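You operate a simulated robot arm through the tools that you are given. There is no shell and no other tool. Be economical: measure what you need, move in short steps, check, and stop when the job is done.

You are at the controls of a simulated two-armed robot. One attempt, no reset.

JOB
Take the blue towel from the top of the green table and lay it out flat on the top of the orange-edged table.
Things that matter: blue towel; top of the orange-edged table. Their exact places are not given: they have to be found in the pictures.

Only the result counts: the job must be done as asked and must still hold three seconds after the hand-in. Knocking over, shifting, dropping, spilling or breaking anything else fails it. Flat cloth is picked up by pressing the open fingertips on it (5 to 10 N) and closing them slowly along it; thin cloth reads only 2 to 8 mm in the jaws.

ROBOT AND FRAMES
Two 7-joint arms with two-finger grippers on one trunk, on a base that drives. Base frame: it is fixed to the floor where the robot stands at the start and does not move with it; the origin is under the middle of the robot, x ahead of it, y to its left, z up; the surface under the hand at the start is at about z = 0.74. Lengths are in m, angles in degrees, forces in N, time in s.
The left shoulder is at the start at [0.06, 0.123, 0.945], the right one opposite. With the tool pointing down near the work surface each hand reaches from about 0.32 to 0.78 m from the robot's upright axis, wherever it stands, measured 20 degrees to its own side. Places, roughly: top of the orange-edged table [1.6, 2.1, 0.7]. Payload 1.47 kg a hand.
The tool frame of a hand sits at the grasp point between the pads (the TCP): z along the fingers, y along the line on which they close. The tips reach 0.016 m beyond it. Largest opening 0.087 m; the body of the gripper starts 0.055 m behind the TCP.
Orientation is that of the tool frame in the base frame, as a unit quaternion [x, y, z, w]. With the fingers straight down and closing along the base's y, the tool's x points along the base's -x, its y along +y and its z along -z.

CONTROLS
- The arms move only by the tool arm_command. It takes "left_commands", "right_commands" or both (then of equal length, played together; a hand with none holds still); each is a list of rows, each a list of 6 numbers: the shift along the tool's x, y, z in units of 30 mm (1.0 is 30 mm), then the turn, a rotation vector about the tool's x, y, z in units of 5 degrees (1.0 is 5 degrees). In form: [[x, y, z, wx, wy, wz], ...]. A call has 1 to 20 rows; each row shifts and turns the commanded pose from where the row before left it, along the tool's axes as they then stand. "left_hand" and "right_hand" are, for a hand that has rows, the gripper command, from -1 (fully open) to 1 (shut), values between in proportion, set as the call begins (left out, the last holds). A call with a number of a shift or a turn outside -1 to 1 is refused whole. A row lasts 0.2 s, in which the tool goes at most 0.05 m and 8.6 degrees; a call with a longer step from one row to the next is refused whole, and so is a gripper value outside its range. A pose out of reach is approached as far as the arm can. The call stops where the force on the tool passes 40 N (or 10 N more than at its start, if that is more) or the arm is blocked; 0.2 s more then pass. Each finger travels about 0.153 m/s and halts on what it meets, pressing with about 23 N; the grip force reading is that of the motor and also rises with nothing between the fingers. The clock runs only during rows and for 0.2 s after the last one: add rows that do not move to give the fingers time. It gives the time, the measured TCP pose, the force on the tool (base axes), the opening and the grip force at its end, in the units of the frame above (readings bear some noise), with the torque about the TCP (base axes, N m) and any sound that the robot's microphone picked up.
- Cameras (640 x 400 px; columns grow to the right, rows downward): "scene" is now at [0.0785, -0.0298, 1.4966]; the picture's right is [-0.40, -0.92, 0.00], its down [-0.73, 0.32, -0.61] and it looks along [0.56, -0.24, -0.79] (base axes); focal length 288 px, centre (320, 200). "left" rides on the left gripper at [0.073, -0.012, -0.09] in its tool frame; the picture's right is [0.16, 0.99, 0.00], its down [-0.72, 0.12, -0.68] and it looks along [-0.67, 0.11, 0.73] (tool axes); focal length 247 px, centre (320, 200). "right" rides on the right gripper at [0.073, 0.012, -0.09] in its tool frame; the picture's right is [-0.16, 0.99, 0.00], its down [-0.72, -0.12, -0.68] and it looks along [-0.67, -0.11, 0.73] (tool axes); focal length 247 px, centre (320, 200).
- camera(camera): a new picture of that camera. It takes no simulated time.
- move_column(by): slides the trunk up (or, below 0, down) by that many m; the arms and the scene camera ride with it, the base frame stays. It gives what a move gives, with no picture.
- roll_base(legs): drives the robot by 1 to 6 legs, each [ahead, left, turn to the left] in m, m and degrees, along the robot's own axes; the way and the turn of a leg run together, so that a leg with both is an arc; at most 1.5 m and 180 degrees a leg. The arms and the cameras ride along, it lands a little off, and it stops where it bumps. It gives what a move gives.
- head_to(pan, tilt): turns the head with the scene camera to pan (to the left, within 120 degrees either way) and tilt (down, from -29 to 69), counted from straight ahead of the robot. It gives what a move gives.
- measure_at(camera, pixels): for up to 12 pixels [column, row] of the newest picture of that camera ("zoom" is the newest enlarged one), the place [x, y, z] in the base frame of the surface seen there, good to about 0.002 m. It takes no simulated time.
- enlarge(camera, box): a new picture of the part [left, top, right, bottom] of that camera's present view, enlarged. It takes no simulated time.
- job_done(): hands the job in; it is judged then, once.

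Keep the steps short. Do not move on a guess: measure, check each grasp and each placing, and mend mistakes. In all there are 80 turns and 78 pictures (those below and enlarged ones count). Leave the grippers open and the arms clear of the work at the hand-in unless told otherwise, and finish with a single line.

The tools are called after "Call:" as name(argument=value, ...) on one line, values as JSON. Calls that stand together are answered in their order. arm_command: Moves the arms, as the interface text tells. Its arguments: {"type":"object","properties":{"left_commands":{"type":"array","items":{"type":"array","items":{"type":"number"}}},"left_hand":{"type":"number"},"right_commands":{"type":"array","items":{"type":"array","items":{"type":"number"}}},"right_hand":{"type":"number"}},"required":[]} The other tools are called the same way: move_column (by) slides the trunk up or down; roll_base (legs) drives the base; head_to (pan, tilt) turns the head that bears the scene camera; camera (camera) takes a picture; measure_at (camera, pixels) gives the place of the surface under pixels of a picture; enlarge (camera, box) takes an enlarged picture of a part of a camera's view; job_done () hands the job in.

At the start:

```text
t: 0.0
left_tcp_pos: [0.4557, 0.0925, 0.9136]
left_tcp_rot: [0.0, 1.0, 0.0, 0.0]
left_force: [0.2, 0.9, 0.0]
left_torque: [-0.01, 0.0, -0.01]
left_grip_width: 0.0867
left_grasp_force: 0.1
right_tcp_pos: [0.5374, -0.3994, 0.9856]
right_tcp_rot: [0.0, 1.0, 0.0, 0.0]
right_force: [0.1, -0.9, -0.9]
right_torque: [0.04, 0.01, -0.01]
right_grip_width: 0.087
right_grasp_force: 0.0
trunk travel left (down, up): [-0.1, 0.13]
robot x, y, heading: [-0.0002, -0.0004, 0.1]
head pan, tilt: [-23.7, 52.4]
```

scene: 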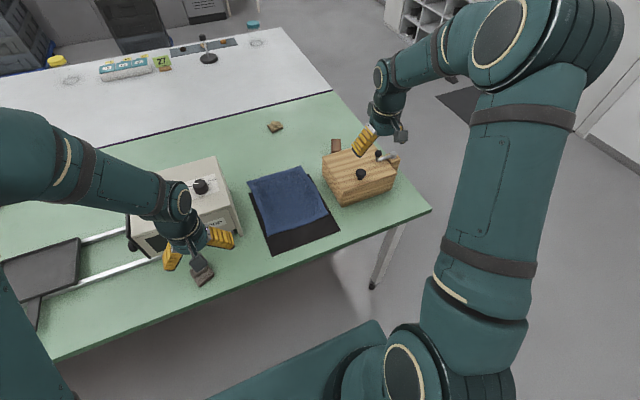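
right: 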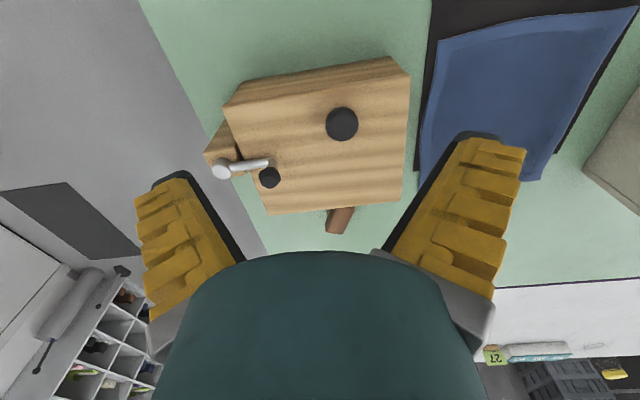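
left: 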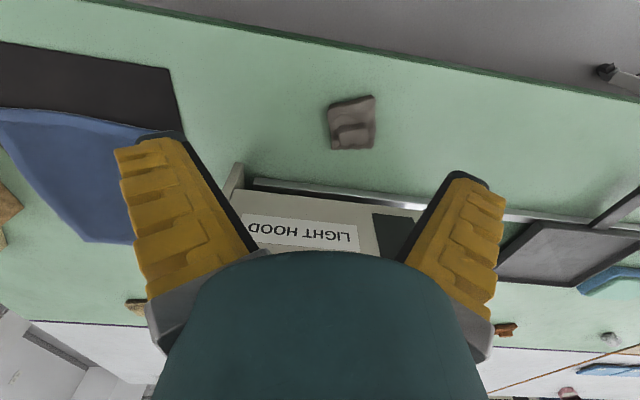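

I see the blue towel on a black mat between the light hood and a wooden block. I'll measure its corners and surroundings.

Call:
measure_at(camera="scene", pixels=[[248, 182], [301, 167], [328, 213], [267, 236], [290, 200], [272, 254], [338, 233], [218, 170], [240, 232], [345, 204], [325, 158], [400, 165]])

Call:
enlarge(camera="scene", box=[200, 130, 420, 270])

Call:
head_to(pan=50, tilt=25)

Call:
camera(camera="scene")

```text
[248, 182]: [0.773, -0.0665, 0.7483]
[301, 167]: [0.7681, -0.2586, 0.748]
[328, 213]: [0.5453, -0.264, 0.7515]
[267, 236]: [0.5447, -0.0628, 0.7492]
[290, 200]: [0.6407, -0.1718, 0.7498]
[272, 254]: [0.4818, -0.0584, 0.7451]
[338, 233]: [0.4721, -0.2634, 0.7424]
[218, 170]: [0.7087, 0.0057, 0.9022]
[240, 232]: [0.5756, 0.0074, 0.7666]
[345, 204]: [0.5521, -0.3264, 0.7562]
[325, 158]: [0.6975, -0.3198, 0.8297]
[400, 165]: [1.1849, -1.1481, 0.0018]
```

```text
2.86 times, centred on (310, 200) of scene
```

zoom: 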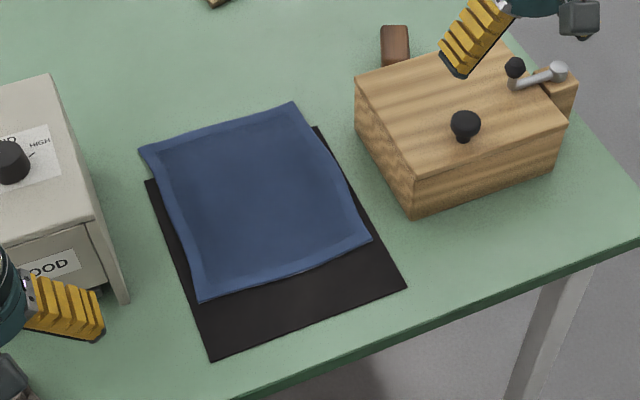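

```text
t: 1.5
left_tcp_pos: [0.4561, 0.0919, 0.9156]
left_tcp_rot: [-0.001, 1.0, 0.0, -0.001]
left_force: [-0.8, 0.8, 0.9]
left_torque: [0.02, -0.02, 0.0]
left_grip_width: 0.0871
left_grasp_force: 0.1
right_tcp_pos: [0.5371, -0.3989, 0.9858]
right_tcp_rot: [0.0, 1.0, 0.001, -0.001]
right_force: [0.8, -0.6, -0.5]
right_torque: [0.01, -0.02, -0.03]
right_grip_width: 0.0869
right_grasp_force: 0.1
trunk travel left (down, up): [-0.1, 0.13]
robot x, y, heading: [0.0011, -0.0034, -0.1]
head pan, tilt: [50.0, 25.0]
```

```text
73 pictures are left
```

scene: 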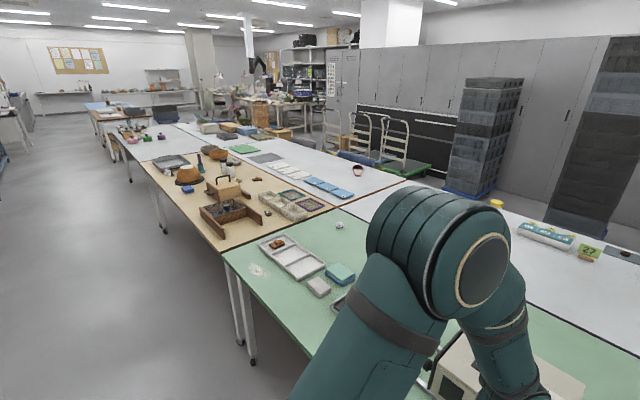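

The tan table with the orange edge lies beyond the green one. I'll look closer and measure it.

Call:
enlarge(camera="scene", box=[120, 130, 360, 280])

Call:
measure_at(camera="scene", pixels=[[218, 251], [335, 208], [139, 163], [175, 200], [170, 180], [257, 191], [240, 183], [225, 163], [265, 213], [195, 212], [244, 340], [230, 255]])

```text
2.67 times, centred on (240, 205) of scene
```

zoom: 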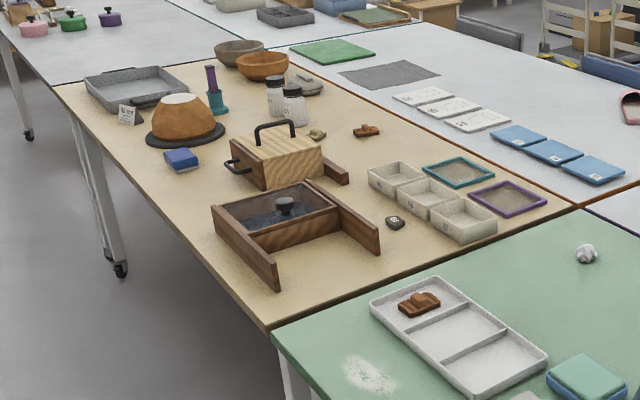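

```text
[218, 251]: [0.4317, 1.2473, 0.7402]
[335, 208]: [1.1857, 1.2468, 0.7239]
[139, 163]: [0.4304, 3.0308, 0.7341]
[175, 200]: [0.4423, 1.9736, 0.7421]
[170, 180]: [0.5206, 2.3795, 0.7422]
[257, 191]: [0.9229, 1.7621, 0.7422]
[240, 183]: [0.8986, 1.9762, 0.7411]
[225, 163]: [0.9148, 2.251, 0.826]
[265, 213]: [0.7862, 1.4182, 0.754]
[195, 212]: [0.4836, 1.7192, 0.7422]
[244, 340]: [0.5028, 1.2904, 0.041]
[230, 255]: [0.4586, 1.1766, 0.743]
```

The given place [1.6, 2.1] matches the white table behind the tan one; I need to check its edge colour and the free floor.

Call:
enlarge(camera="scene", box=[220, 100, 440, 240])

Call:
measure_at(camera="zoom", pixels=[[340, 306], [540, 240], [95, 60], [330, 120], [200, 95], [285, 170], [370, 175], [500, 250], [340, 250], [445, 230], [560, 200], [620, 215]])

Call:
head_to(pan=10, tilt=15)

Call:
camera(camera="scene")

Call:
head_to(pan=-50, tilt=20)

Call:
camera(camera="scene")

```text
2.86 times, centred on (330, 170) of scene
```

zoom: 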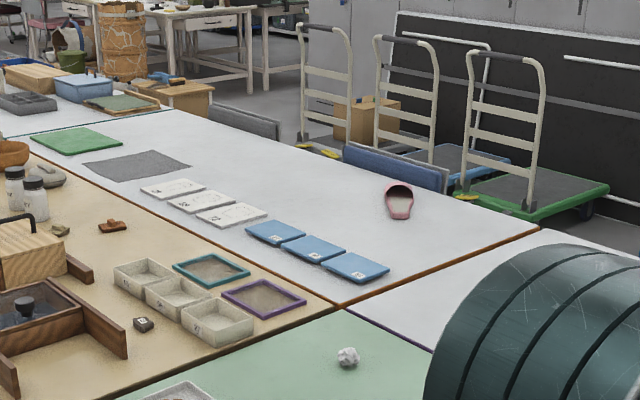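

```text
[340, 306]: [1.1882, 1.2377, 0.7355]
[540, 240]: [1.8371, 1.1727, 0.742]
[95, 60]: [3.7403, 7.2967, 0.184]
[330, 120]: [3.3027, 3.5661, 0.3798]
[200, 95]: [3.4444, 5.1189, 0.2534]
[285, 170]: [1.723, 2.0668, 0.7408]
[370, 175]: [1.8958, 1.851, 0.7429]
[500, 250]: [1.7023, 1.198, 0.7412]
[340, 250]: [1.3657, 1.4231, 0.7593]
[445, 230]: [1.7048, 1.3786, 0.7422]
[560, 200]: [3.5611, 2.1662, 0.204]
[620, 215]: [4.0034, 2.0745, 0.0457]
```

```text
t: 2.5
left_tcp_pos: [0.4544, 0.0926, 0.9143]
left_tcp_rot: [0.0, 1.0, 0.0, 0.0]
left_force: [0.2, -0.2, 0.3]
left_torque: [0.01, -0.01, -0.01]
left_grip_width: 0.0867
left_grasp_force: 0.1
right_tcp_pos: [0.5369, -0.4, 0.9856]
right_tcp_rot: [0.0, 1.0, 0.0, -0.001]
right_force: [0.1, 0.6, -0.8]
right_torque: [0.01, 0.0, 0.02]
right_grip_width: 0.0869
right_grasp_force: 0.0
trunk travel left (down, up): [-0.1, 0.13]
robot x, y, heading: [-0.0022, 0.0003, -0.1]
head pan, tilt: [10.0, 15.0]
```

```text
70 pictures are left
```

scene: 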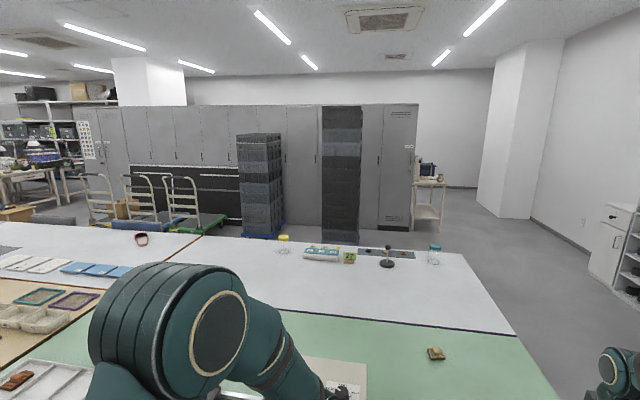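

```text
t: 3.8
left_tcp_pos: [0.456, 0.0921, 0.9148]
left_tcp_rot: [-0.001, 1.0, 0.0, 0.0]
left_force: [-0.2, -0.1, 0.5]
left_torque: [-0.03, -0.02, 0.0]
left_grip_width: 0.0869
left_grasp_force: 0.1
right_tcp_pos: [0.5376, -0.4001, 0.9847]
right_tcp_rot: [0.0, 1.0, 0.0, -0.001]
right_force: [0.0, -0.6, 0.0]
right_torque: [0.03, 0.01, 0.01]
right_grip_width: 0.0872
right_grasp_force: 0.0
trunk travel left (down, up): [-0.1, 0.13]
robot x, y, heading: [0.0023, 0.0001, -0.2]
head pan, tilt: [-50.0, 20.0]
```

```text
69 pictures are left
```

scene: 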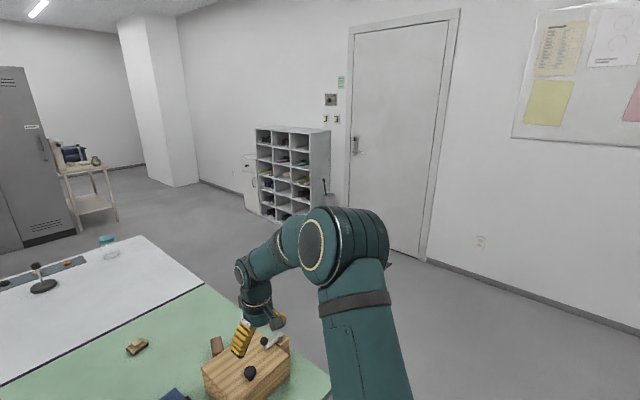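

The white table at x 1.19–2.0, y 1.2–3 has the orange edge: it is the target, reached round the right end. First I'll shift the robot 0.16 m right to face the towel, and look.

Call:
roll_base(legs=[[0, -0.16, 0]])

Call:
head_to(pan=0, tilt=55)

Call:
camera(camera="scene")

```text
t: 5.9
left_tcp_pos: [0.4557, -0.0733, 0.9146]
left_tcp_rot: [0.001, 1.0, 0.0, 0.0]
left_force: [0.8, 0.4, 0.5]
left_torque: [0.04, 0.02, 0.0]
left_grip_width: 0.0873
left_grasp_force: 0.0
right_tcp_pos: [0.5371, -0.5646, 0.9852]
right_tcp_rot: [0.001, 1.0, 0.0, 0.0]
right_force: [0.1, 0.6, 0.5]
right_torque: [0.02, 0.01, 0.0]
right_grip_width: 0.0868
right_grasp_force: 0.0
trunk travel left (down, up): [-0.1, 0.13]
robot x, y, heading: [-0.0029, -0.1643, -0.1]
head pan, tilt: [-50.0, 20.0]
```

```text
t: 7.1
left_tcp_pos: [0.456, -0.0718, 0.9137]
left_tcp_rot: [0.001, 1.0, 0.0, 0.0]
left_force: [0.0, -0.2, 0.2]
left_torque: [-0.02, -0.01, -0.02]
left_grip_width: 0.087
left_grasp_force: 0.0
right_tcp_pos: [0.5363, -0.5631, 0.9857]
right_tcp_rot: [0.001, 1.0, 0.0, 0.0]
right_force: [0.3, -0.4, -0.7]
right_torque: [0.01, 0.02, 0.04]
right_grip_width: 0.0869
right_grasp_force: 0.2
trunk travel left (down, up): [-0.1, 0.13]
robot x, y, heading: [-0.0017, -0.164, 0.1]
head pan, tilt: [0.0, 55.0]
```

```text
68 pictures are left
```

scene: 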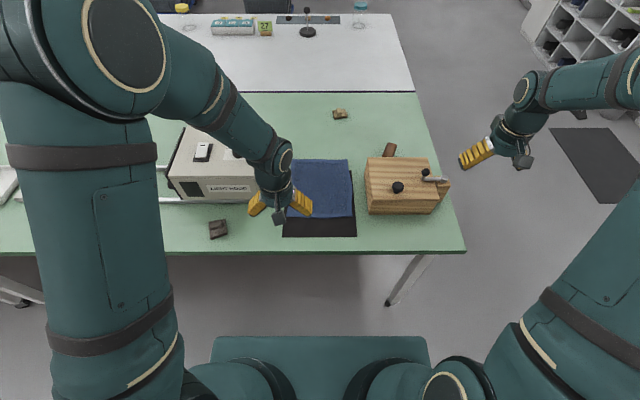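

I'll check how high the left forearm is over the hood, and the hood's extents.

Call:
measure_at(camera="scene", pixels=[[268, 165], [245, 125], [210, 80], [205, 199], [258, 199], [190, 130], [284, 235], [356, 235], [347, 160], [353, 215], [368, 212], [352, 172]])

Call:
enlarge(camera="scene", box=[160, 100, 400, 250])

```text
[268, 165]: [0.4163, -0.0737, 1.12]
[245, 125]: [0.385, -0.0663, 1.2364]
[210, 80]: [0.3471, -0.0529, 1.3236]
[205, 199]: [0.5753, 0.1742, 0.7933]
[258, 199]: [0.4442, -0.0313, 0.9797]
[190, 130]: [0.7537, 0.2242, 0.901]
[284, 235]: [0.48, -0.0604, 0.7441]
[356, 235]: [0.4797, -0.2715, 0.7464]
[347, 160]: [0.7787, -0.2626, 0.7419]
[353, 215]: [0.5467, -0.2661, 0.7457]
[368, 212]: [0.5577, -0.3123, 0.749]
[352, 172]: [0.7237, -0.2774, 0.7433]
```

```text
2.67 times, centred on (280, 175) of scene
```

zoom: 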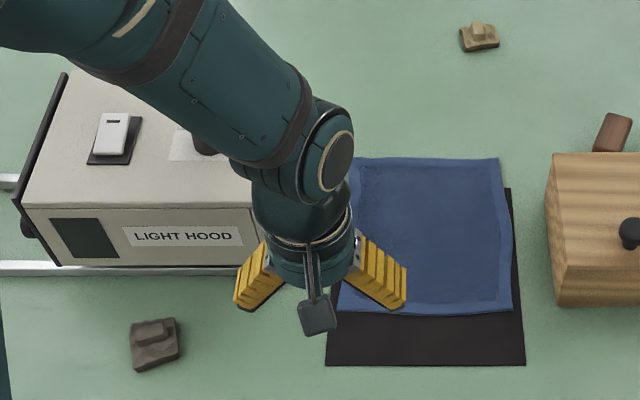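

The forearm rises steeply, so it clears the hood. I'll bring both hands above the towel's near corners (x 0.563; y −0.10 and −0.23), with partly closed jaws (~44 mm).

Call:
arm_command(left_commands=[[-0.3, -0.078, 0, 0, 0, 0], [-0.3, -0.078, 0, 0, 0, 0], [-0.3, -0.078, 0, 0, 0, 0], [-0.3, -0.078, 0, 0, 0, 0], [-0.3, -0.078, 0, 0, 0, 0], [-0.3, -0.078, 0, 0, 0, 0], [-0.3, -0.078, 0, 0, 0, 0], [-0.3, -0.078, 0, 0, 0, 0], [-0.3, -0.078, 0, 0, 0, 0], [-0.3, -0.078, 0, 0, 0, 0], [-0.3, -0.078, 0, 0, 0, 0], [-0.3, -0.078, 0, 0, 0, 0], [0, 0, 0, 0, 0, 0]], right_commands=[[-0.075, 0.925, 0, 0, 0, 0], [-0.075, 0.925, 0, 0, 0, 0], [-0.075, 0.925, 0, 0, 0, 0], [-0.075, 0.925, 0, 0, 0, 0], [-0.075, 0.925, 0, 0, 0, 0], [-0.075, 0.925, 0, 0, 0, 0], [-0.075, 0.925, 0, 0, 0, 0], [-0.075, 0.925, 0, 0, 0, 0], [-0.075, 0.925, 0, 0, 0, 0], [-0.075, 0.925, 0, 0, 0, 0], [-0.075, 0.925, 0, 0, 0, 0], [-0.075, 0.925, 0, 0, 0, 0], [0, 0, 0, 0, 0, 0]], left_hand=0, right_hand=0)

Call:
camera(camera="scene")

Call:
camera(camera="left")

```text
t: 9.9
left_tcp_pos: [0.5639, -0.1001, 0.9131]
left_tcp_rot: [0.002, 1.0, 0.0, 0.0]
left_force: [0.0, -0.9, 0.6]
left_torque: [-0.03, -0.02, 0.01]
left_grip_width: 0.0492
left_grasp_force: 4.1
right_tcp_pos: [0.5609, -0.2305, 0.9857]
right_tcp_rot: [0.002, 1.0, 0.0, 0.0]
right_force: [0.3, 0.0, 0.1]
right_torque: [0.0, -0.02, 0.0]
right_grip_width: 0.049
right_grasp_force: 4.1
trunk travel left (down, up): [-0.1, 0.13]
robot x, y, heading: [0.0031, -0.1635, -0.2]
head pan, tilt: [0.0, 55.0]
```

```text
66 pictures are left
```

scene: 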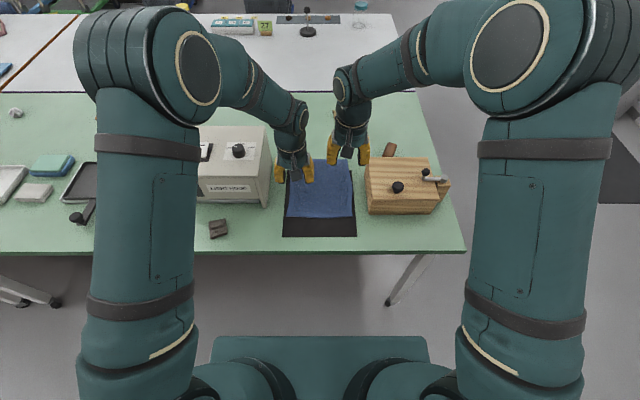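

```text
65 pictures are left
```

left: 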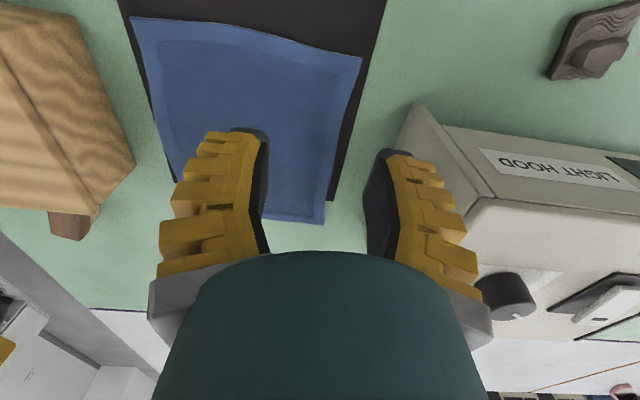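

Both hands are above the near corners. I lower to z ≈ 0.775 (just above the cloth).

Call:
arm_command(left_commands=[[0, -0.1, 0.6, 0, 0, 0], [0, 0, 0.6, 0, 0, 0], [0, 0, 0.6, 0, 0, 0], [0, 0, 0.6, 0, 0, 0], [0, 0, 0.6, 0, 0, 0], [0, 0, 0.6, 0, 0, 0], [0, 0, 0.6, 0, 0, 0], [0, 0, 0.4, 0, 0, 0], [0, 0, 0, 0, 0, 0]], right_commands=[[0, 0.1, 0.9, 0, 0, 0], [0, 0, 0.9, 0, 0, 0], [0, 0, 0.9, 0, 0, 0], [0, 0, 0.9, 0, 0, 0], [0, 0, 0.9, 0, 0, 0], [0, 0, 0.9, 0, 0, 0], [0, 0, 0.9, 0, 0, 0], [0, 0, 0.7, 0, 0, 0], [0, 0, 0, 0, 0, 0]])

Call:
enlarge(camera="scene", box=[240, 130, 400, 250])

Call:
camera(camera="right")

Call:
camera(camera="left")

```text
t: 11.9
left_tcp_pos: [0.5652, -0.1012, 0.7753]
left_tcp_rot: [0.001, 1.0, 0.0, 0.0]
left_force: [-0.4, 1.0, 0.0]
left_torque: [-0.01, -0.01, 0.02]
left_grip_width: 0.0492
left_grasp_force: 3.8
right_tcp_pos: [0.5632, -0.2261, 0.777]
right_tcp_rot: [0.0, 1.0, -0.001, 0.0]
right_force: [-0.1, 0.2, 0.2]
right_torque: [0.0, 0.02, 0.02]
right_grip_width: 0.0492
right_grasp_force: 4.0
trunk travel left (down, up): [-0.1, 0.13]
robot x, y, heading: [-0.0018, -0.1616, 0.1]
head pan, tilt: [0.0, 55.0]
```

```text
3.33 times, centred on (320, 190) of scene
```

zoom: 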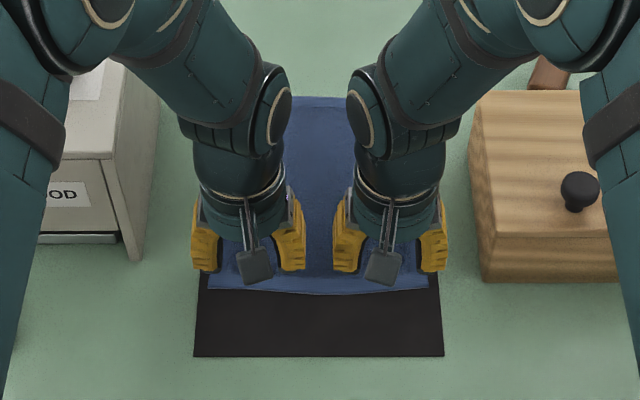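

```text
63 pictures are left
```

right: 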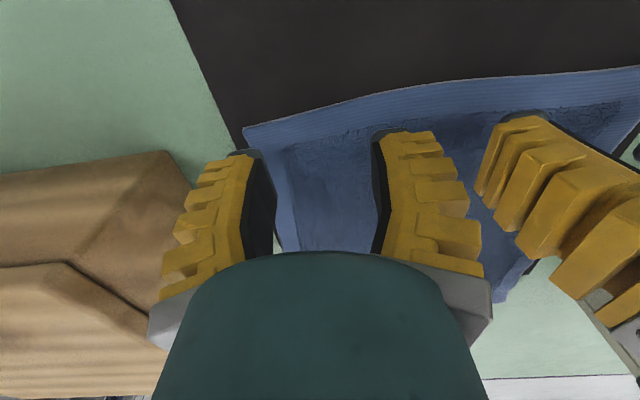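

```text
62 pictures are left
```

left: 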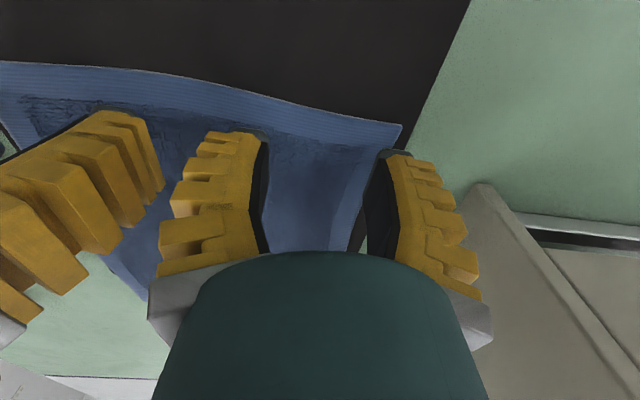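

The outer fingers look right at the towel's side edges. I'll measure the edges near the fingers.

Call:
measure_at(camera="left", pixels=[[402, 124], [375, 155], [358, 205], [300, 115], [310, 150], [250, 95]])

Call:
measure_at(camera="right", pixels=[[243, 128], [268, 165], [288, 215], [320, 115], [330, 155], [255, 160]])

```text
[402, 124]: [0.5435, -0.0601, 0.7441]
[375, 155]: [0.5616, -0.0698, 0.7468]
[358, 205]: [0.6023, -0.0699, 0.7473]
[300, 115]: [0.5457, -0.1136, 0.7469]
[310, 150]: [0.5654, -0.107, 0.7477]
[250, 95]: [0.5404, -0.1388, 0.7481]
```

```text
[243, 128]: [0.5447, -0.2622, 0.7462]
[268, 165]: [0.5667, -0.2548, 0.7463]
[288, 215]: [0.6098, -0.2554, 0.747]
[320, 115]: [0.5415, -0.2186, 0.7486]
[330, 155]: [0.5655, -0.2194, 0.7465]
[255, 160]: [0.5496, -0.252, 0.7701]
```

The right outer finger is marginal; I narrow the jaws to ~36 mm, then lower gently to contact.

Call:
arm_command(left_commands=[[0, 0, 0, 0, 0, 0], [0, 0, 0, 0, 0, 0], [0, 0, 0.1, 0, 0, 0], [0, 0, 0.1, 0, 0, 0], [0, 0, 0.1, 0, 0, 0], [0, 0, 0.1, 0, 0, 0], [0, 0, 0, 0, 0, 0]], right_commands=[[0, 0, 0, 0, 0, 0], [0, 0, 0, 0, 0, 0], [0, 0, 0.1, 0, 0, 0], [0, 0, 0.1, 0, 0, 0], [0, 0, 0.1, 0, 0, 0], [0, 0, 0.1, 0, 0, 0], [0, 0, 0, 0, 0, 0]], left_hand=0.3, right_hand=0.3)

```text
t: 13.5
left_tcp_pos: [0.5629, -0.1032, 0.7647]
left_tcp_rot: [0.002, 1.0, 0.0, 0.0]
left_force: [-0.9, 0.3, 0.1]
left_torque: [-0.01, 0.02, 0.03]
left_grip_width: 0.0316
left_grasp_force: 6.9
right_tcp_pos: [0.5627, -0.2278, 0.7645]
right_tcp_rot: [0.002, 1.0, 0.0, 0.0]
right_force: [0.8, -0.7, 0.5]
right_torque: [-0.01, 0.03, 0.0]
right_grip_width: 0.0313
right_grasp_force: 7.4
trunk travel left (down, up): [-0.1, 0.13]
robot x, y, heading: [0.0014, -0.1633, -0.0]
head pan, tilt: [0.0, 55.0]
```

No contact yet; continuing down in 1.5 mm steps.

Call:
arm_command(left_commands=[[0, 0, 0.05, 0, 0, 0], [0, 0, 0.05, 0, 0, 0], [0, 0, 0, 0, 0, 0]], right_commands=[[0, 0, 0.05, 0, 0, 0], [0, 0, 0.05, 0, 0, 0], [0, 0, 0, 0, 0, 0]])

```text
t: 14.3
left_tcp_pos: [0.5646, -0.1036, 0.7614]
left_tcp_rot: [0.0, 1.0, 0.001, 0.001]
left_force: [0.0, -0.5, 4.1]
left_torque: [-0.02, 0.04, 0.0]
left_grip_width: 0.0317
left_grasp_force: 7.1
right_tcp_pos: [0.5638, -0.2263, 0.7612]
right_tcp_rot: [0.0, 1.0, 0.0, 0.002]
right_force: [-0.8, 0.4, 10.8]
right_torque: [0.01, 0.02, -0.03]
right_grip_width: 0.0322
right_grasp_force: 8.9
trunk travel left (down, up): [-0.1, 0.13]
robot x, y, heading: [0.0, -0.1628, 0.0]
head pan, tilt: [0.0, 55.0]
```

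Contact: left 4 N, right 11 N. I trim both toward ~7 N and begin closing in steps.

Call:
arm_command(left_commands=[[0, 0, 0.02, 0, 0, 0], [0, 0, 0, 0, 0, 0]], right_commands=[[0, 0, -0.02, 0, 0, 0], [0, 0, 0, 0, 0, 0]], left_hand=0.4, right_hand=0.4)

Call:
arm_command(left_commands=[[0, 0, 0, 0, 0, 0]], right_commands=[[0, 0, 0, 0, 0, 0]], left_hand=0.55, right_hand=0.55)

```text
t: 14.9
left_tcp_pos: [0.5633, -0.1028, 0.7603]
left_tcp_rot: [0.001, 1.0, 0.0, 0.001]
left_force: [1.3, 1.2, 8.3]
left_torque: [0.01, 0.0, 0.04]
left_grip_width: 0.0277
left_grasp_force: 7.8
right_tcp_pos: [0.5634, -0.2253, 0.7609]
right_tcp_rot: [0.001, 1.0, 0.0, 0.001]
right_force: [-0.1, 0.2, 8.0]
right_torque: [0.01, 0.01, -0.03]
right_grip_width: 0.0296
right_grasp_force: 2.3
trunk travel left (down, up): [-0.1, 0.13]
robot x, y, heading: [-0.0037, -0.1633, -0.4]
head pan, tilt: [0.0, 55.0]
```

```text
t: 15.3
left_tcp_pos: [0.5633, -0.1036, 0.7604]
left_tcp_rot: [0.001, 1.0, 0.0, 0.0]
left_force: [-1.3, 0.0, 8.7]
left_torque: [-0.01, -0.01, -0.02]
left_grip_width: 0.0232
left_grasp_force: 2.5
right_tcp_pos: [0.5615, -0.227, 0.7607]
right_tcp_rot: [0.001, 1.0, 0.0, 0.0]
right_force: [-0.5, 0.4, 5.8]
right_torque: [0.01, 0.01, -0.01]
right_grip_width: 0.0233
right_grasp_force: 3.0
trunk travel left (down, up): [-0.1, 0.13]
robot x, y, heading: [-0.0022, -0.1637, 0.1]
head pan, tilt: [0.0, 55.0]
```

Both press ~6–9 N. Closing further in steps.

Call:
arm_command(left_commands=[[0, 0, 0, 0, 0, 0]], right_commands=[[0, 0, 0.01, 0, 0, 0]], left_hand=0.7, right_hand=0.7)

Call:
arm_command(left_commands=[[0, 0, 0, 0, 0, 0]], right_commands=[[0, 0, 0, 0, 0, 0]], left_hand=0.85, right_hand=0.85)

Call:
arm_command(left_commands=[[0, 0, 0, 0, 0, 0], [0, 0, 0, 0, 0, 0], [0, 0, 0, 0, 0, 0]], right_commands=[[0, 0, 0, 0, 0, 0], [0, 0, 0, 0, 0, 0], [0, 0, 0, 0, 0, 0]], left_hand=1, right_hand=1)

Call:
camera(camera="left")

Call:
camera(camera="right")

```text
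t: 15.7
left_tcp_pos: [0.5638, -0.1039, 0.7605]
left_tcp_rot: [0.0, 1.0, 0.0, -0.001]
left_force: [0.7, 0.0, 5.2]
left_torque: [-0.02, 0.02, -0.02]
left_grip_width: 0.0153
left_grasp_force: 8.4
right_tcp_pos: [0.563, -0.2255, 0.761]
right_tcp_rot: [0.002, 1.0, 0.0, 0.0]
right_force: [0.2, 0.0, 4.3]
right_torque: [0.03, 0.01, -0.01]
right_grip_width: 0.0151
right_grasp_force: 7.8
trunk travel left (down, up): [-0.1, 0.13]
robot x, y, heading: [0.0035, -0.1627, -0.2]
head pan, tilt: [0.0, 55.0]
```

```text
t: 16.1
left_tcp_pos: [0.5637, -0.1031, 0.7601]
left_tcp_rot: [0.002, 1.0, 0.0, 0.0]
left_force: [0.2, -1.1, 4.1]
left_torque: [0.0, 0.02, -0.02]
left_grip_width: 0.0087
left_grasp_force: 8.1
right_tcp_pos: [0.5627, -0.2267, 0.7614]
right_tcp_rot: [0.0, 1.0, 0.0, 0.0]
right_force: [0.2, 0.0, 4.4]
right_torque: [-0.01, 0.05, 0.02]
right_grip_width: 0.0108
right_grasp_force: 4.5
trunk travel left (down, up): [-0.1, 0.13]
robot x, y, heading: [0.0002, -0.1656, -0.2]
head pan, tilt: [0.0, 55.0]
```

```text
t: 16.9
left_tcp_pos: [0.564, -0.1035, 0.7613]
left_tcp_rot: [0.001, 1.0, 0.0, 0.001]
left_force: [0.2, -0.9, 5.4]
left_torque: [0.0, -0.03, 0.01]
left_grip_width: 0.0004
left_grasp_force: 23.0
right_tcp_pos: [0.5625, -0.2264, 0.7615]
right_tcp_rot: [0.001, 1.0, 0.0, 0.001]
right_force: [-0.7, 2.9, 7.1]
right_torque: [0.04, 0.03, 0.01]
right_grip_width: 0.0
right_grasp_force: 22.9
trunk travel left (down, up): [-0.1, 0.13]
robot x, y, heading: [-0.0012, -0.1624, -0.2]
head pan, tilt: [0.0, 55.0]
```

```text
61 pictures are left
```

left: 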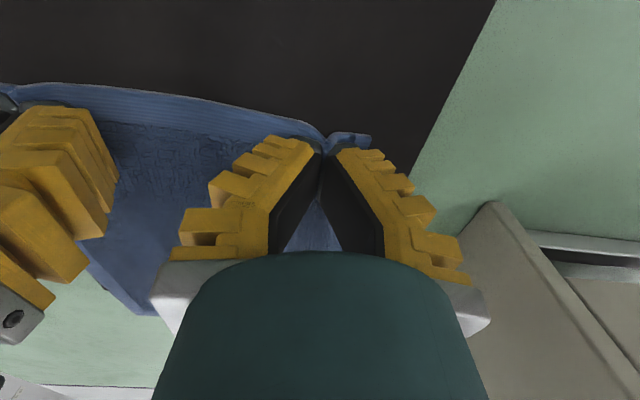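

```text
60 pictures are left
```

right: 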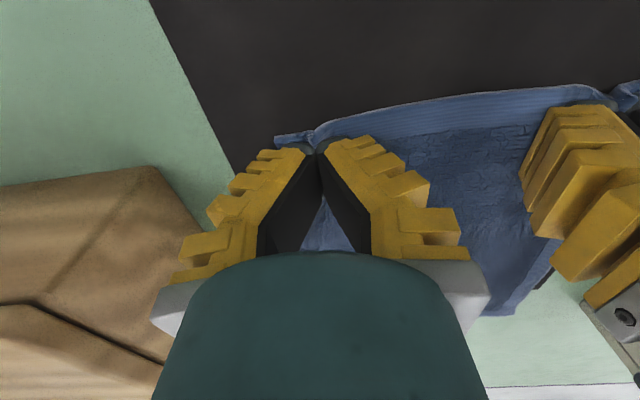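

Widths read ~0, though the cloth is puckered at the tips. A small 15 mm lift tells whether anything is held.

Call:
arm_command(left_commands=[[0, 0, -0.25, 0, 0, 0], [0, 0, -0.25, 0, 0, 0], [0, 0, 0, 0, 0, 0]], right_commands=[[0, 0, -0.25, 0, 0, 0], [0, 0, -0.25, 0, 0, 0], [0, 0, 0, 0, 0, 0]])

Call:
camera(camera="left")

Call:
camera(camera="right")

```text
t: 17.7
left_tcp_pos: [0.5642, -0.1037, 0.7763]
left_tcp_rot: [0.001, 1.0, 0.0, 0.0]
left_force: [-0.1, -0.3, 0.7]
left_torque: [-0.02, 0.03, 0.01]
left_grip_width: 0.0
left_grasp_force: 22.6
right_tcp_pos: [0.5642, -0.2276, 0.777]
right_tcp_rot: [0.001, 1.0, -0.001, 0.0]
right_force: [-0.2, 0.0, -0.7]
right_torque: [0.02, 0.0, 0.02]
right_grip_width: 0.0001
right_grasp_force: 23.5
trunk travel left (down, up): [-0.1, 0.13]
robot x, y, heading: [-0.0014, -0.1648, 0.1]
head pan, tilt: [0.0, 55.0]
```

```text
59 pictures are left
```

left: 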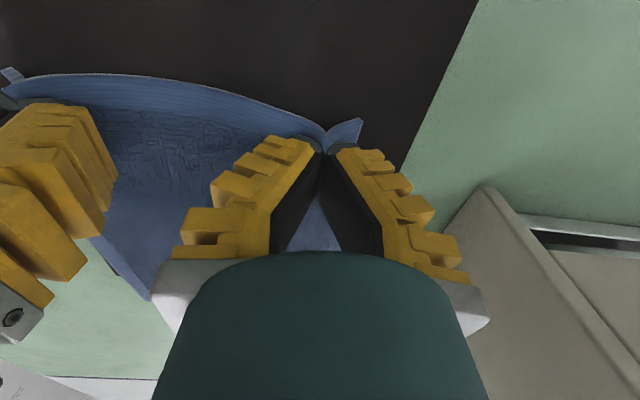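

```text
58 pictures are left
```

right: 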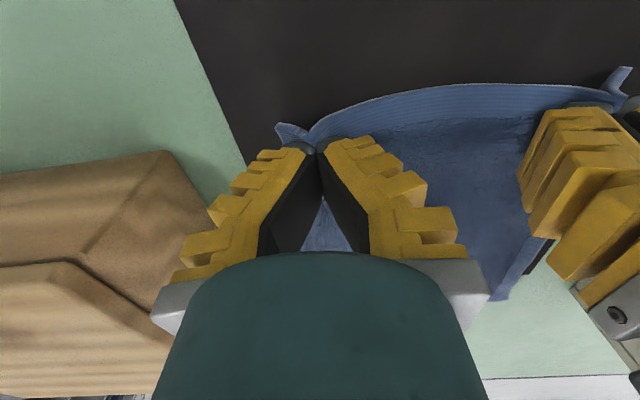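

The cloth appears to follow. I check the heights near the pinches.

Call:
measure_at(camera="left", pixels=[[324, 138], [350, 130], [250, 100], [150, 90]])

Call:
measure_at(camera="right", pixels=[[312, 138], [288, 132], [340, 120], [450, 105], [200, 80]])

```text
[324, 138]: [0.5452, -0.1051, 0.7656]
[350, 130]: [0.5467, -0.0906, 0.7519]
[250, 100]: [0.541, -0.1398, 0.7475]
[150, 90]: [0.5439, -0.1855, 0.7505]
```

```text
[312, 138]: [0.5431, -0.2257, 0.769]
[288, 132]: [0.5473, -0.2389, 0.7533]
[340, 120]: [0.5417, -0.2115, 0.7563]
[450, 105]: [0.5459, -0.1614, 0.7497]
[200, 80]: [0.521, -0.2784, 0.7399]
```

Both corners are held (pinch at z ≈ 0.767). Lifting 0.12 m slowly.

Call:
arm_command(left_commands=[[0, 0, -0.4, 0, 0, 0], [0, 0, -0.4, 0, 0, 0], [0, 0, -0.4, 0, 0, 0], [0, 0, -0.4, 0, 0, 0], [0, 0, -0.4, 0, 0, 0], [0, 0, -0.4, 0, 0, 0], [0, 0, -0.4, 0, 0, 0], [0, 0, -0.4, 0, 0, 0], [0, 0, -0.4, 0, 0, 0], [0, 0, -0.4, 0, 0, 0], [0, 0, 0, 0, 0, 0]], right_commands=[[0, 0, -0.4, 0, 0, 0], [0, 0, -0.4, 0, 0, 0], [0, 0, -0.4, 0, 0, 0], [0, 0, -0.4, 0, 0, 0], [0, 0, -0.4, 0, 0, 0], [0, 0, -0.4, 0, 0, 0], [0, 0, -0.4, 0, 0, 0], [0, 0, -0.4, 0, 0, 0], [0, 0, -0.4, 0, 0, 0], [0, 0, -0.4, 0, 0, 0], [0, 0, 0, 0, 0, 0]])

Call:
enlarge(camera="scene", box=[220, 100, 420, 250])

Call:
camera(camera="left")

```text
t: 20.1
left_tcp_pos: [0.5648, -0.1017, 0.8967]
left_tcp_rot: [0.001, 1.0, 0.0, 0.001]
left_force: [0.5, 0.8, -0.5]
left_torque: [-0.01, 0.02, 0.0]
left_grip_width: 0.0
left_grasp_force: 22.7
right_tcp_pos: [0.562, -0.2283, 0.8971]
right_tcp_rot: [0.001, 1.0, 0.001, 0.001]
right_force: [-0.2, 0.3, -0.6]
right_torque: [0.0, -0.01, 0.0]
right_grip_width: 0.0
right_grasp_force: 23.3
trunk travel left (down, up): [-0.1, 0.13]
robot x, y, heading: [0.0001, -0.1607, -0.0]
head pan, tilt: [0.0, 55.0]
```

```text
2.67 times, centred on (320, 175) of scene
```

zoom: 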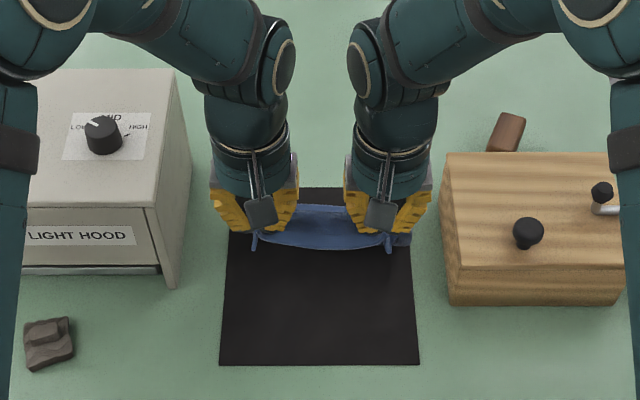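

```text
56 pictures are left
```

left: 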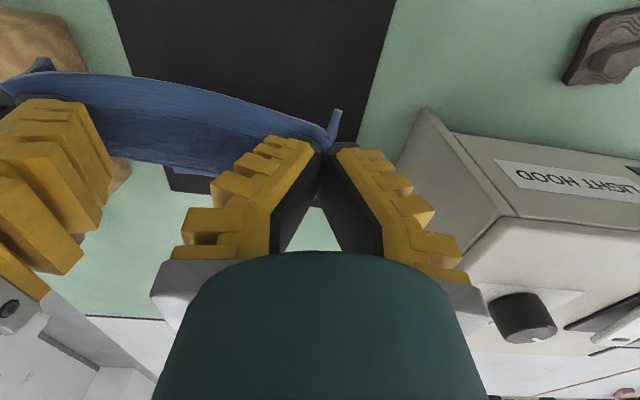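

The towel hangs well from both hands. I raise the trunk 0.13 m, then lift the hands another 0.06 m and pull them back 0.1 m for driving.

Call:
move_column(by=0.12)

Call:
arm_command(left_commands=[[0.2, 0, -0.2, 0, 0, 0], [0.4, 0, -0.2, 0, 0, 0], [0.4, 0, -0.2, 0, 0, 0], [0.4, 0, -0.2, 0, 0, 0], [0.4, 0, -0.2, 0, 0, 0], [0.4, 0, -0.2, 0, 0, 0], [0.4, 0, -0.2, 0, 0, 0], [0.4, 0, -0.2, 0, 0, 0], [0.2, 0, -0.2, 0, 0, 0], [0, 0, 0, 0, 0, 0]], right_commands=[[0.2, 0, -0.2, 0, 0, 0], [0.4, 0, -0.2, 0, 0, 0], [0.4, 0, -0.2, 0, 0, 0], [0.4, 0, -0.2, 0, 0, 0], [0.4, 0, -0.2, 0, 0, 0], [0.4, 0, -0.2, 0, 0, 0], [0.4, 0, -0.2, 0, 0, 0], [0.4, 0, -0.2, 0, 0, 0], [0.2, 0, -0.2, 0, 0, 0], [0, 0, 0, 0, 0, 0]])

Call:
camera(camera="scene")

```text
t: 21.6
left_tcp_pos: [0.5642, -0.1037, 1.017]
left_tcp_rot: [0.001, 1.0, 0.001, 0.0]
left_force: [0.6, -1.0, -0.5]
left_torque: [0.01, -0.01, 0.04]
left_grip_width: 0.0
left_grasp_force: 23.1
right_tcp_pos: [0.5629, -0.2277, 1.0152]
right_tcp_rot: [0.0, 1.0, 0.001, 0.0]
right_force: [-0.5, -0.7, 0.1]
right_torque: [0.0, -0.01, 0.01]
right_grip_width: 0.0001
right_grasp_force: 23.0
trunk travel left (down, up): [-0.22, 0.01]
robot x, y, heading: [0.0004, -0.1649, -0.0]
head pan, tilt: [0.0, 55.0]
```

```text
t: 23.8
left_tcp_pos: [0.4707, -0.1021, 1.0715]
left_tcp_rot: [0.001, 1.0, 0.0, 0.0]
left_force: [0.2, 0.1, -0.5]
left_torque: [-0.02, 0.02, -0.02]
left_grip_width: 0.0001
left_grasp_force: 22.7
right_tcp_pos: [0.4673, -0.2278, 1.0691]
right_tcp_rot: [0.001, 1.0, -0.001, 0.0]
right_force: [-0.7, 0.1, -0.4]
right_torque: [-0.01, 0.01, -0.02]
right_grip_width: 0.0
right_grasp_force: 22.5
trunk travel left (down, up): [-0.22, 0.01]
robot x, y, heading: [-0.0001, -0.1635, 0.0]
head pan, tilt: [0.0, 55.0]
```

```text
55 pictures are left
```

scene: 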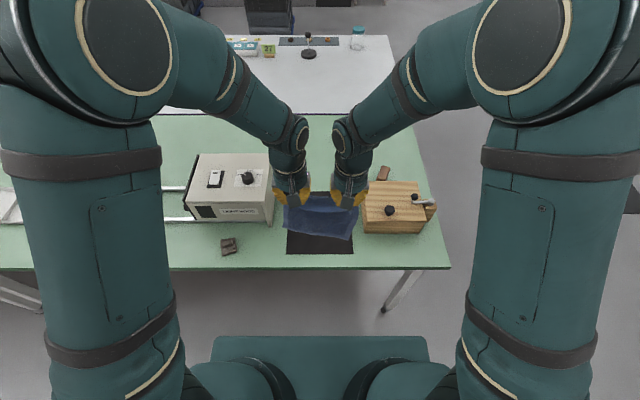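

Towel bottom clears the table. Before driving I measure table ends and the obstacles, and look right.

Call:
measure_at(camera="scene", pixels=[[449, 268], [388, 36], [270, 25], [246, 10], [295, 20], [420, 113], [635, 200], [610, 180]])

Call:
head_to(pan=-45, tilt=35)

Call:
camera(camera="scene")

Call:
head_to(pan=0, tilt=25)

Call:
camera(camera="scene")

```text
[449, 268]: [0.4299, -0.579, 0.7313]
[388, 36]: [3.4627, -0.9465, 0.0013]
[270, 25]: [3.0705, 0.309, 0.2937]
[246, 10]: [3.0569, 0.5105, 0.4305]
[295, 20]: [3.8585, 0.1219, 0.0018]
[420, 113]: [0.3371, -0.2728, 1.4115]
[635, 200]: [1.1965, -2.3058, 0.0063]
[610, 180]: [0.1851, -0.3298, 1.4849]
```

```text
t: 24.9
left_tcp_pos: [0.4708, -0.1031, 1.0715]
left_tcp_rot: [0.0, 1.0, 0.001, 0.0]
left_force: [-0.1, -0.2, 0.6]
left_torque: [0.0, -0.02, -0.03]
left_grip_width: 0.0002
left_grasp_force: 23.2
right_tcp_pos: [0.4672, -0.2272, 1.0695]
right_tcp_rot: [0.001, 1.0, 0.0, 0.0]
right_force: [0.7, 0.7, -0.2]
right_torque: [-0.02, 0.02, -0.01]
right_grip_width: 0.0
right_grasp_force: 23.0
trunk travel left (down, up): [-0.22, 0.01]
robot x, y, heading: [0.0018, -0.1629, -0.2]
head pan, tilt: [-45.0, 35.0]
```

```text
54 pictures are left
```

scene: 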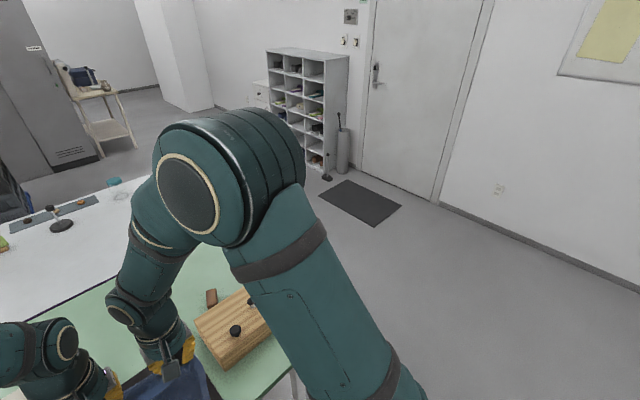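

```text
t: 26.0
left_tcp_pos: [0.4702, -0.1049, 1.071]
left_tcp_rot: [0.001, 1.0, 0.001, 0.0]
left_force: [-0.9, 0.0, -0.9]
left_torque: [0.03, -0.01, -0.03]
left_grip_width: 0.0
left_grasp_force: 23.1
right_tcp_pos: [0.4665, -0.2283, 1.0691]
right_tcp_rot: [0.001, 1.0, -0.001, 0.0]
right_force: [-0.8, 0.4, -0.6]
right_torque: [0.01, 0.01, -0.01]
right_grip_width: 0.0
right_grasp_force: 22.7
trunk travel left (down, up): [-0.22, 0.01]
robot x, y, heading: [-0.0017, -0.1654, -0.4]
head pan, tilt: [0.0, 25.0]
```

```text
53 pictures are left
```

scene: 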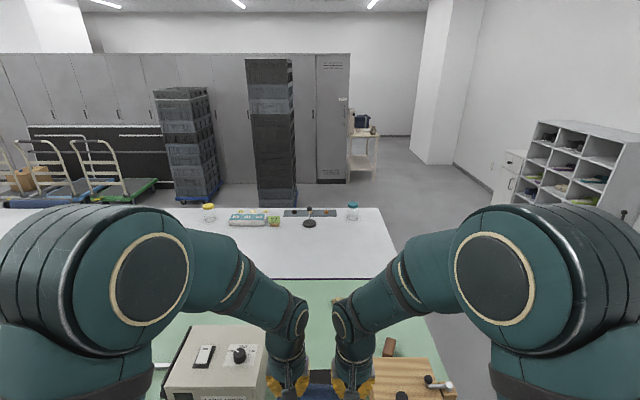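

Measuring the aisle behind the far tables.

Call:
measure_at(camera="scene", pixels=[[275, 195], [190, 180], [160, 140], [140, 190], [60, 195], [380, 208], [398, 277], [230, 205], [350, 165], [540, 195], [320, 192], [20, 208]])

```text
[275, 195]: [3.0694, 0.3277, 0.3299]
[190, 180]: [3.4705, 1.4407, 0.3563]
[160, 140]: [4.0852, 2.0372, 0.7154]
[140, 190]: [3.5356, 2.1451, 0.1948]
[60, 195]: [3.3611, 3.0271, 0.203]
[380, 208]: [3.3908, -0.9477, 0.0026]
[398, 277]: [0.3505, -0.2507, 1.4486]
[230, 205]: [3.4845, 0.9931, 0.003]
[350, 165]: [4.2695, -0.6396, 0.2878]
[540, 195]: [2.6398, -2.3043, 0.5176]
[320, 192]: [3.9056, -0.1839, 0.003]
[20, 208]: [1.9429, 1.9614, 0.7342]
```

The aisle behind (x 1.95–3.0) is free. First legs: back 0.2 m, strafe right 1.1 m, then look ahead.

Call:
roll_base(legs=[[-0.2, 0, 0], [0, -1.1, 0]])

Call:
camera(camera="scene")

```text
t: 37.2
left_tcp_pos: [0.2738, -1.2081, 1.072]
left_tcp_rot: [-0.003, 1.0, 0.0, 0.0]
left_force: [0.7, -0.1, 0.6]
left_torque: [-0.02, -0.01, 0.01]
left_grip_width: 0.0001
left_grasp_force: 23.4
right_tcp_pos: [0.2707, -1.3323, 1.0696]
right_tcp_rot: [-0.003, 1.0, 0.0, 0.001]
right_force: [0.0, 1.0, -0.5]
right_torque: [-0.01, -0.02, 0.02]
right_grip_width: 0.0
right_grasp_force: 23.0
trunk travel left (down, up): [-0.22, 0.01]
robot x, y, heading: [-0.1934, -1.2734, 0.3]
head pan, tilt: [0.0, 25.0]
```

```text
52 pictures are left
```

scene: 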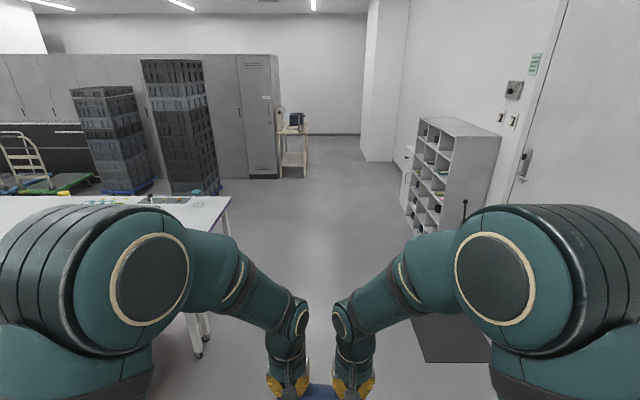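

Clear path. Driving ahead 2.62 m to x ≈ 2.43.

Call:
roll_base(legs=[[1.4, 0, 0], [1.22, 0, 0]])

Call:
head_to(pan=80, tilt=25)

Call:
camera(camera="scene")

```text
t: 49.9
left_tcp_pos: [2.8764, -1.2331, 1.0722]
left_tcp_rot: [0.003, 1.0, 0.0, 0.0]
left_force: [0.1, 0.7, -0.6]
left_torque: [-0.01, 0.0, 0.01]
left_grip_width: 0.0002
left_grasp_force: 22.4
right_tcp_pos: [2.8703, -1.3586, 1.0683]
right_tcp_rot: [0.002, 1.0, 0.0, 0.0]
right_force: [-0.5, 0.1, -0.2]
right_torque: [0.03, -0.03, 0.01]
right_grip_width: 0.0
right_grasp_force: 23.4
trunk travel left (down, up): [-0.22, 0.01]
robot x, y, heading: [2.4046, -1.2931, 0.0]
head pan, tilt: [0.0, 25.0]
```

```text
t: 51.4
left_tcp_pos: [2.8767, -1.2339, 1.072]
left_tcp_rot: [0.002, 1.0, 0.0, 0.001]
left_force: [-0.3, -0.2, 0.2]
left_torque: [-0.05, 0.0, 0.0]
left_grip_width: 0.0
left_grasp_force: 23.2
right_tcp_pos: [2.8722, -1.3585, 1.0703]
right_tcp_rot: [0.001, 1.0, 0.0, 0.0]
right_force: [0.0, -0.5, 0.4]
right_torque: [-0.01, -0.02, -0.04]
right_grip_width: 0.0
right_grasp_force: 23.0
trunk travel left (down, up): [-0.22, 0.01]
robot x, y, heading: [2.4053, -1.2953, -0.1]
head pan, tilt: [80.0, 25.0]
```

```text
51 pictures are left
```

scene: 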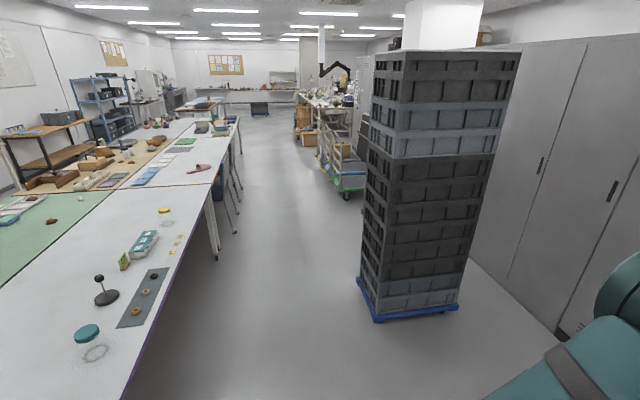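

Clear aisle view. Measuring the gap between crates/carts and the table edge.

Call:
measure_at(camera="scene", pixels=[[357, 280], [376, 318], [125, 385], [206, 187], [212, 187], [347, 188], [322, 150], [240, 180], [234, 228], [370, 110], [237, 115], [215, 255]])

Call:
enlarge(camera="scene", box=[140, 90, 300, 220])

```text
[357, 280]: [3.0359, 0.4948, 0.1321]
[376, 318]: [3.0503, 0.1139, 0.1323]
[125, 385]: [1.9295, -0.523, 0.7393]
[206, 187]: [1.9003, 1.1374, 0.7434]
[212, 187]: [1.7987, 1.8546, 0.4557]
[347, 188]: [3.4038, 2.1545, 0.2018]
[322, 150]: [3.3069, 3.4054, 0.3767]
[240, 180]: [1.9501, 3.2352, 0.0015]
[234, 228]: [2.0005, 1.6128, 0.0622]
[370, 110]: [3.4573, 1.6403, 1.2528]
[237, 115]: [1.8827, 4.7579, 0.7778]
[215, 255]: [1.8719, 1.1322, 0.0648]
```

```text
3.08 times, centred on (220, 155) of scene
```

zoom: 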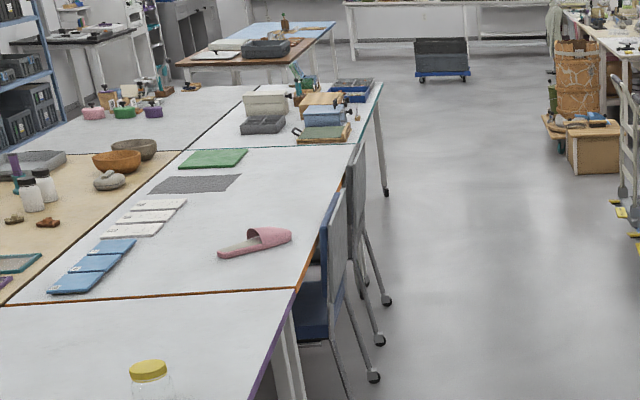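

Two chairs stand at the far edge of the target table. I measure their extents and the objects on the table.

Call:
measure_at(camera="zoom", pixels=[[374, 376], [380, 340], [385, 300], [340, 220], [334, 200], [360, 150], [355, 200], [290, 232], [222, 254], [240, 180], [170, 230], [350, 150]])

Call:
measure_at(camera="zoom", pixels=[[295, 295], [300, 265], [330, 180], [352, 142], [250, 210], [230, 150], [160, 190], [130, 240], [200, 220], [345, 270], [365, 180], [280, 260]])

```text
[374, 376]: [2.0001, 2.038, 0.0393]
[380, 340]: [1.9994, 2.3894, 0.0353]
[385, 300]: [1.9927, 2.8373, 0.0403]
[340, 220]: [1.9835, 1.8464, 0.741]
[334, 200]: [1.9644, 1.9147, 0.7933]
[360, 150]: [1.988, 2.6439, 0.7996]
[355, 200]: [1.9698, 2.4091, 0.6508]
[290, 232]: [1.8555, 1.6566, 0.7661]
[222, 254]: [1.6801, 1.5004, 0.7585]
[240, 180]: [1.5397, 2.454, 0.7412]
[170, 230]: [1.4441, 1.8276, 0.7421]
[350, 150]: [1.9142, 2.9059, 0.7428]
```

```text
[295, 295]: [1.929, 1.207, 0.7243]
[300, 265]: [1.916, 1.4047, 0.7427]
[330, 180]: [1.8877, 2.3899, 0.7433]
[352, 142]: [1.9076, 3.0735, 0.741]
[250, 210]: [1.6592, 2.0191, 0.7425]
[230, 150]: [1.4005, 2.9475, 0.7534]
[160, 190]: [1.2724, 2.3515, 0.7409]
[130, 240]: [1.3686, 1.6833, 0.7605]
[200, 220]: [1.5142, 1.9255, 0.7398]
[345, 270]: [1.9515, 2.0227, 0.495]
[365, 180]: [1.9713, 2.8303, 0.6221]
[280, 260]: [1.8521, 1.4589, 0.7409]
```

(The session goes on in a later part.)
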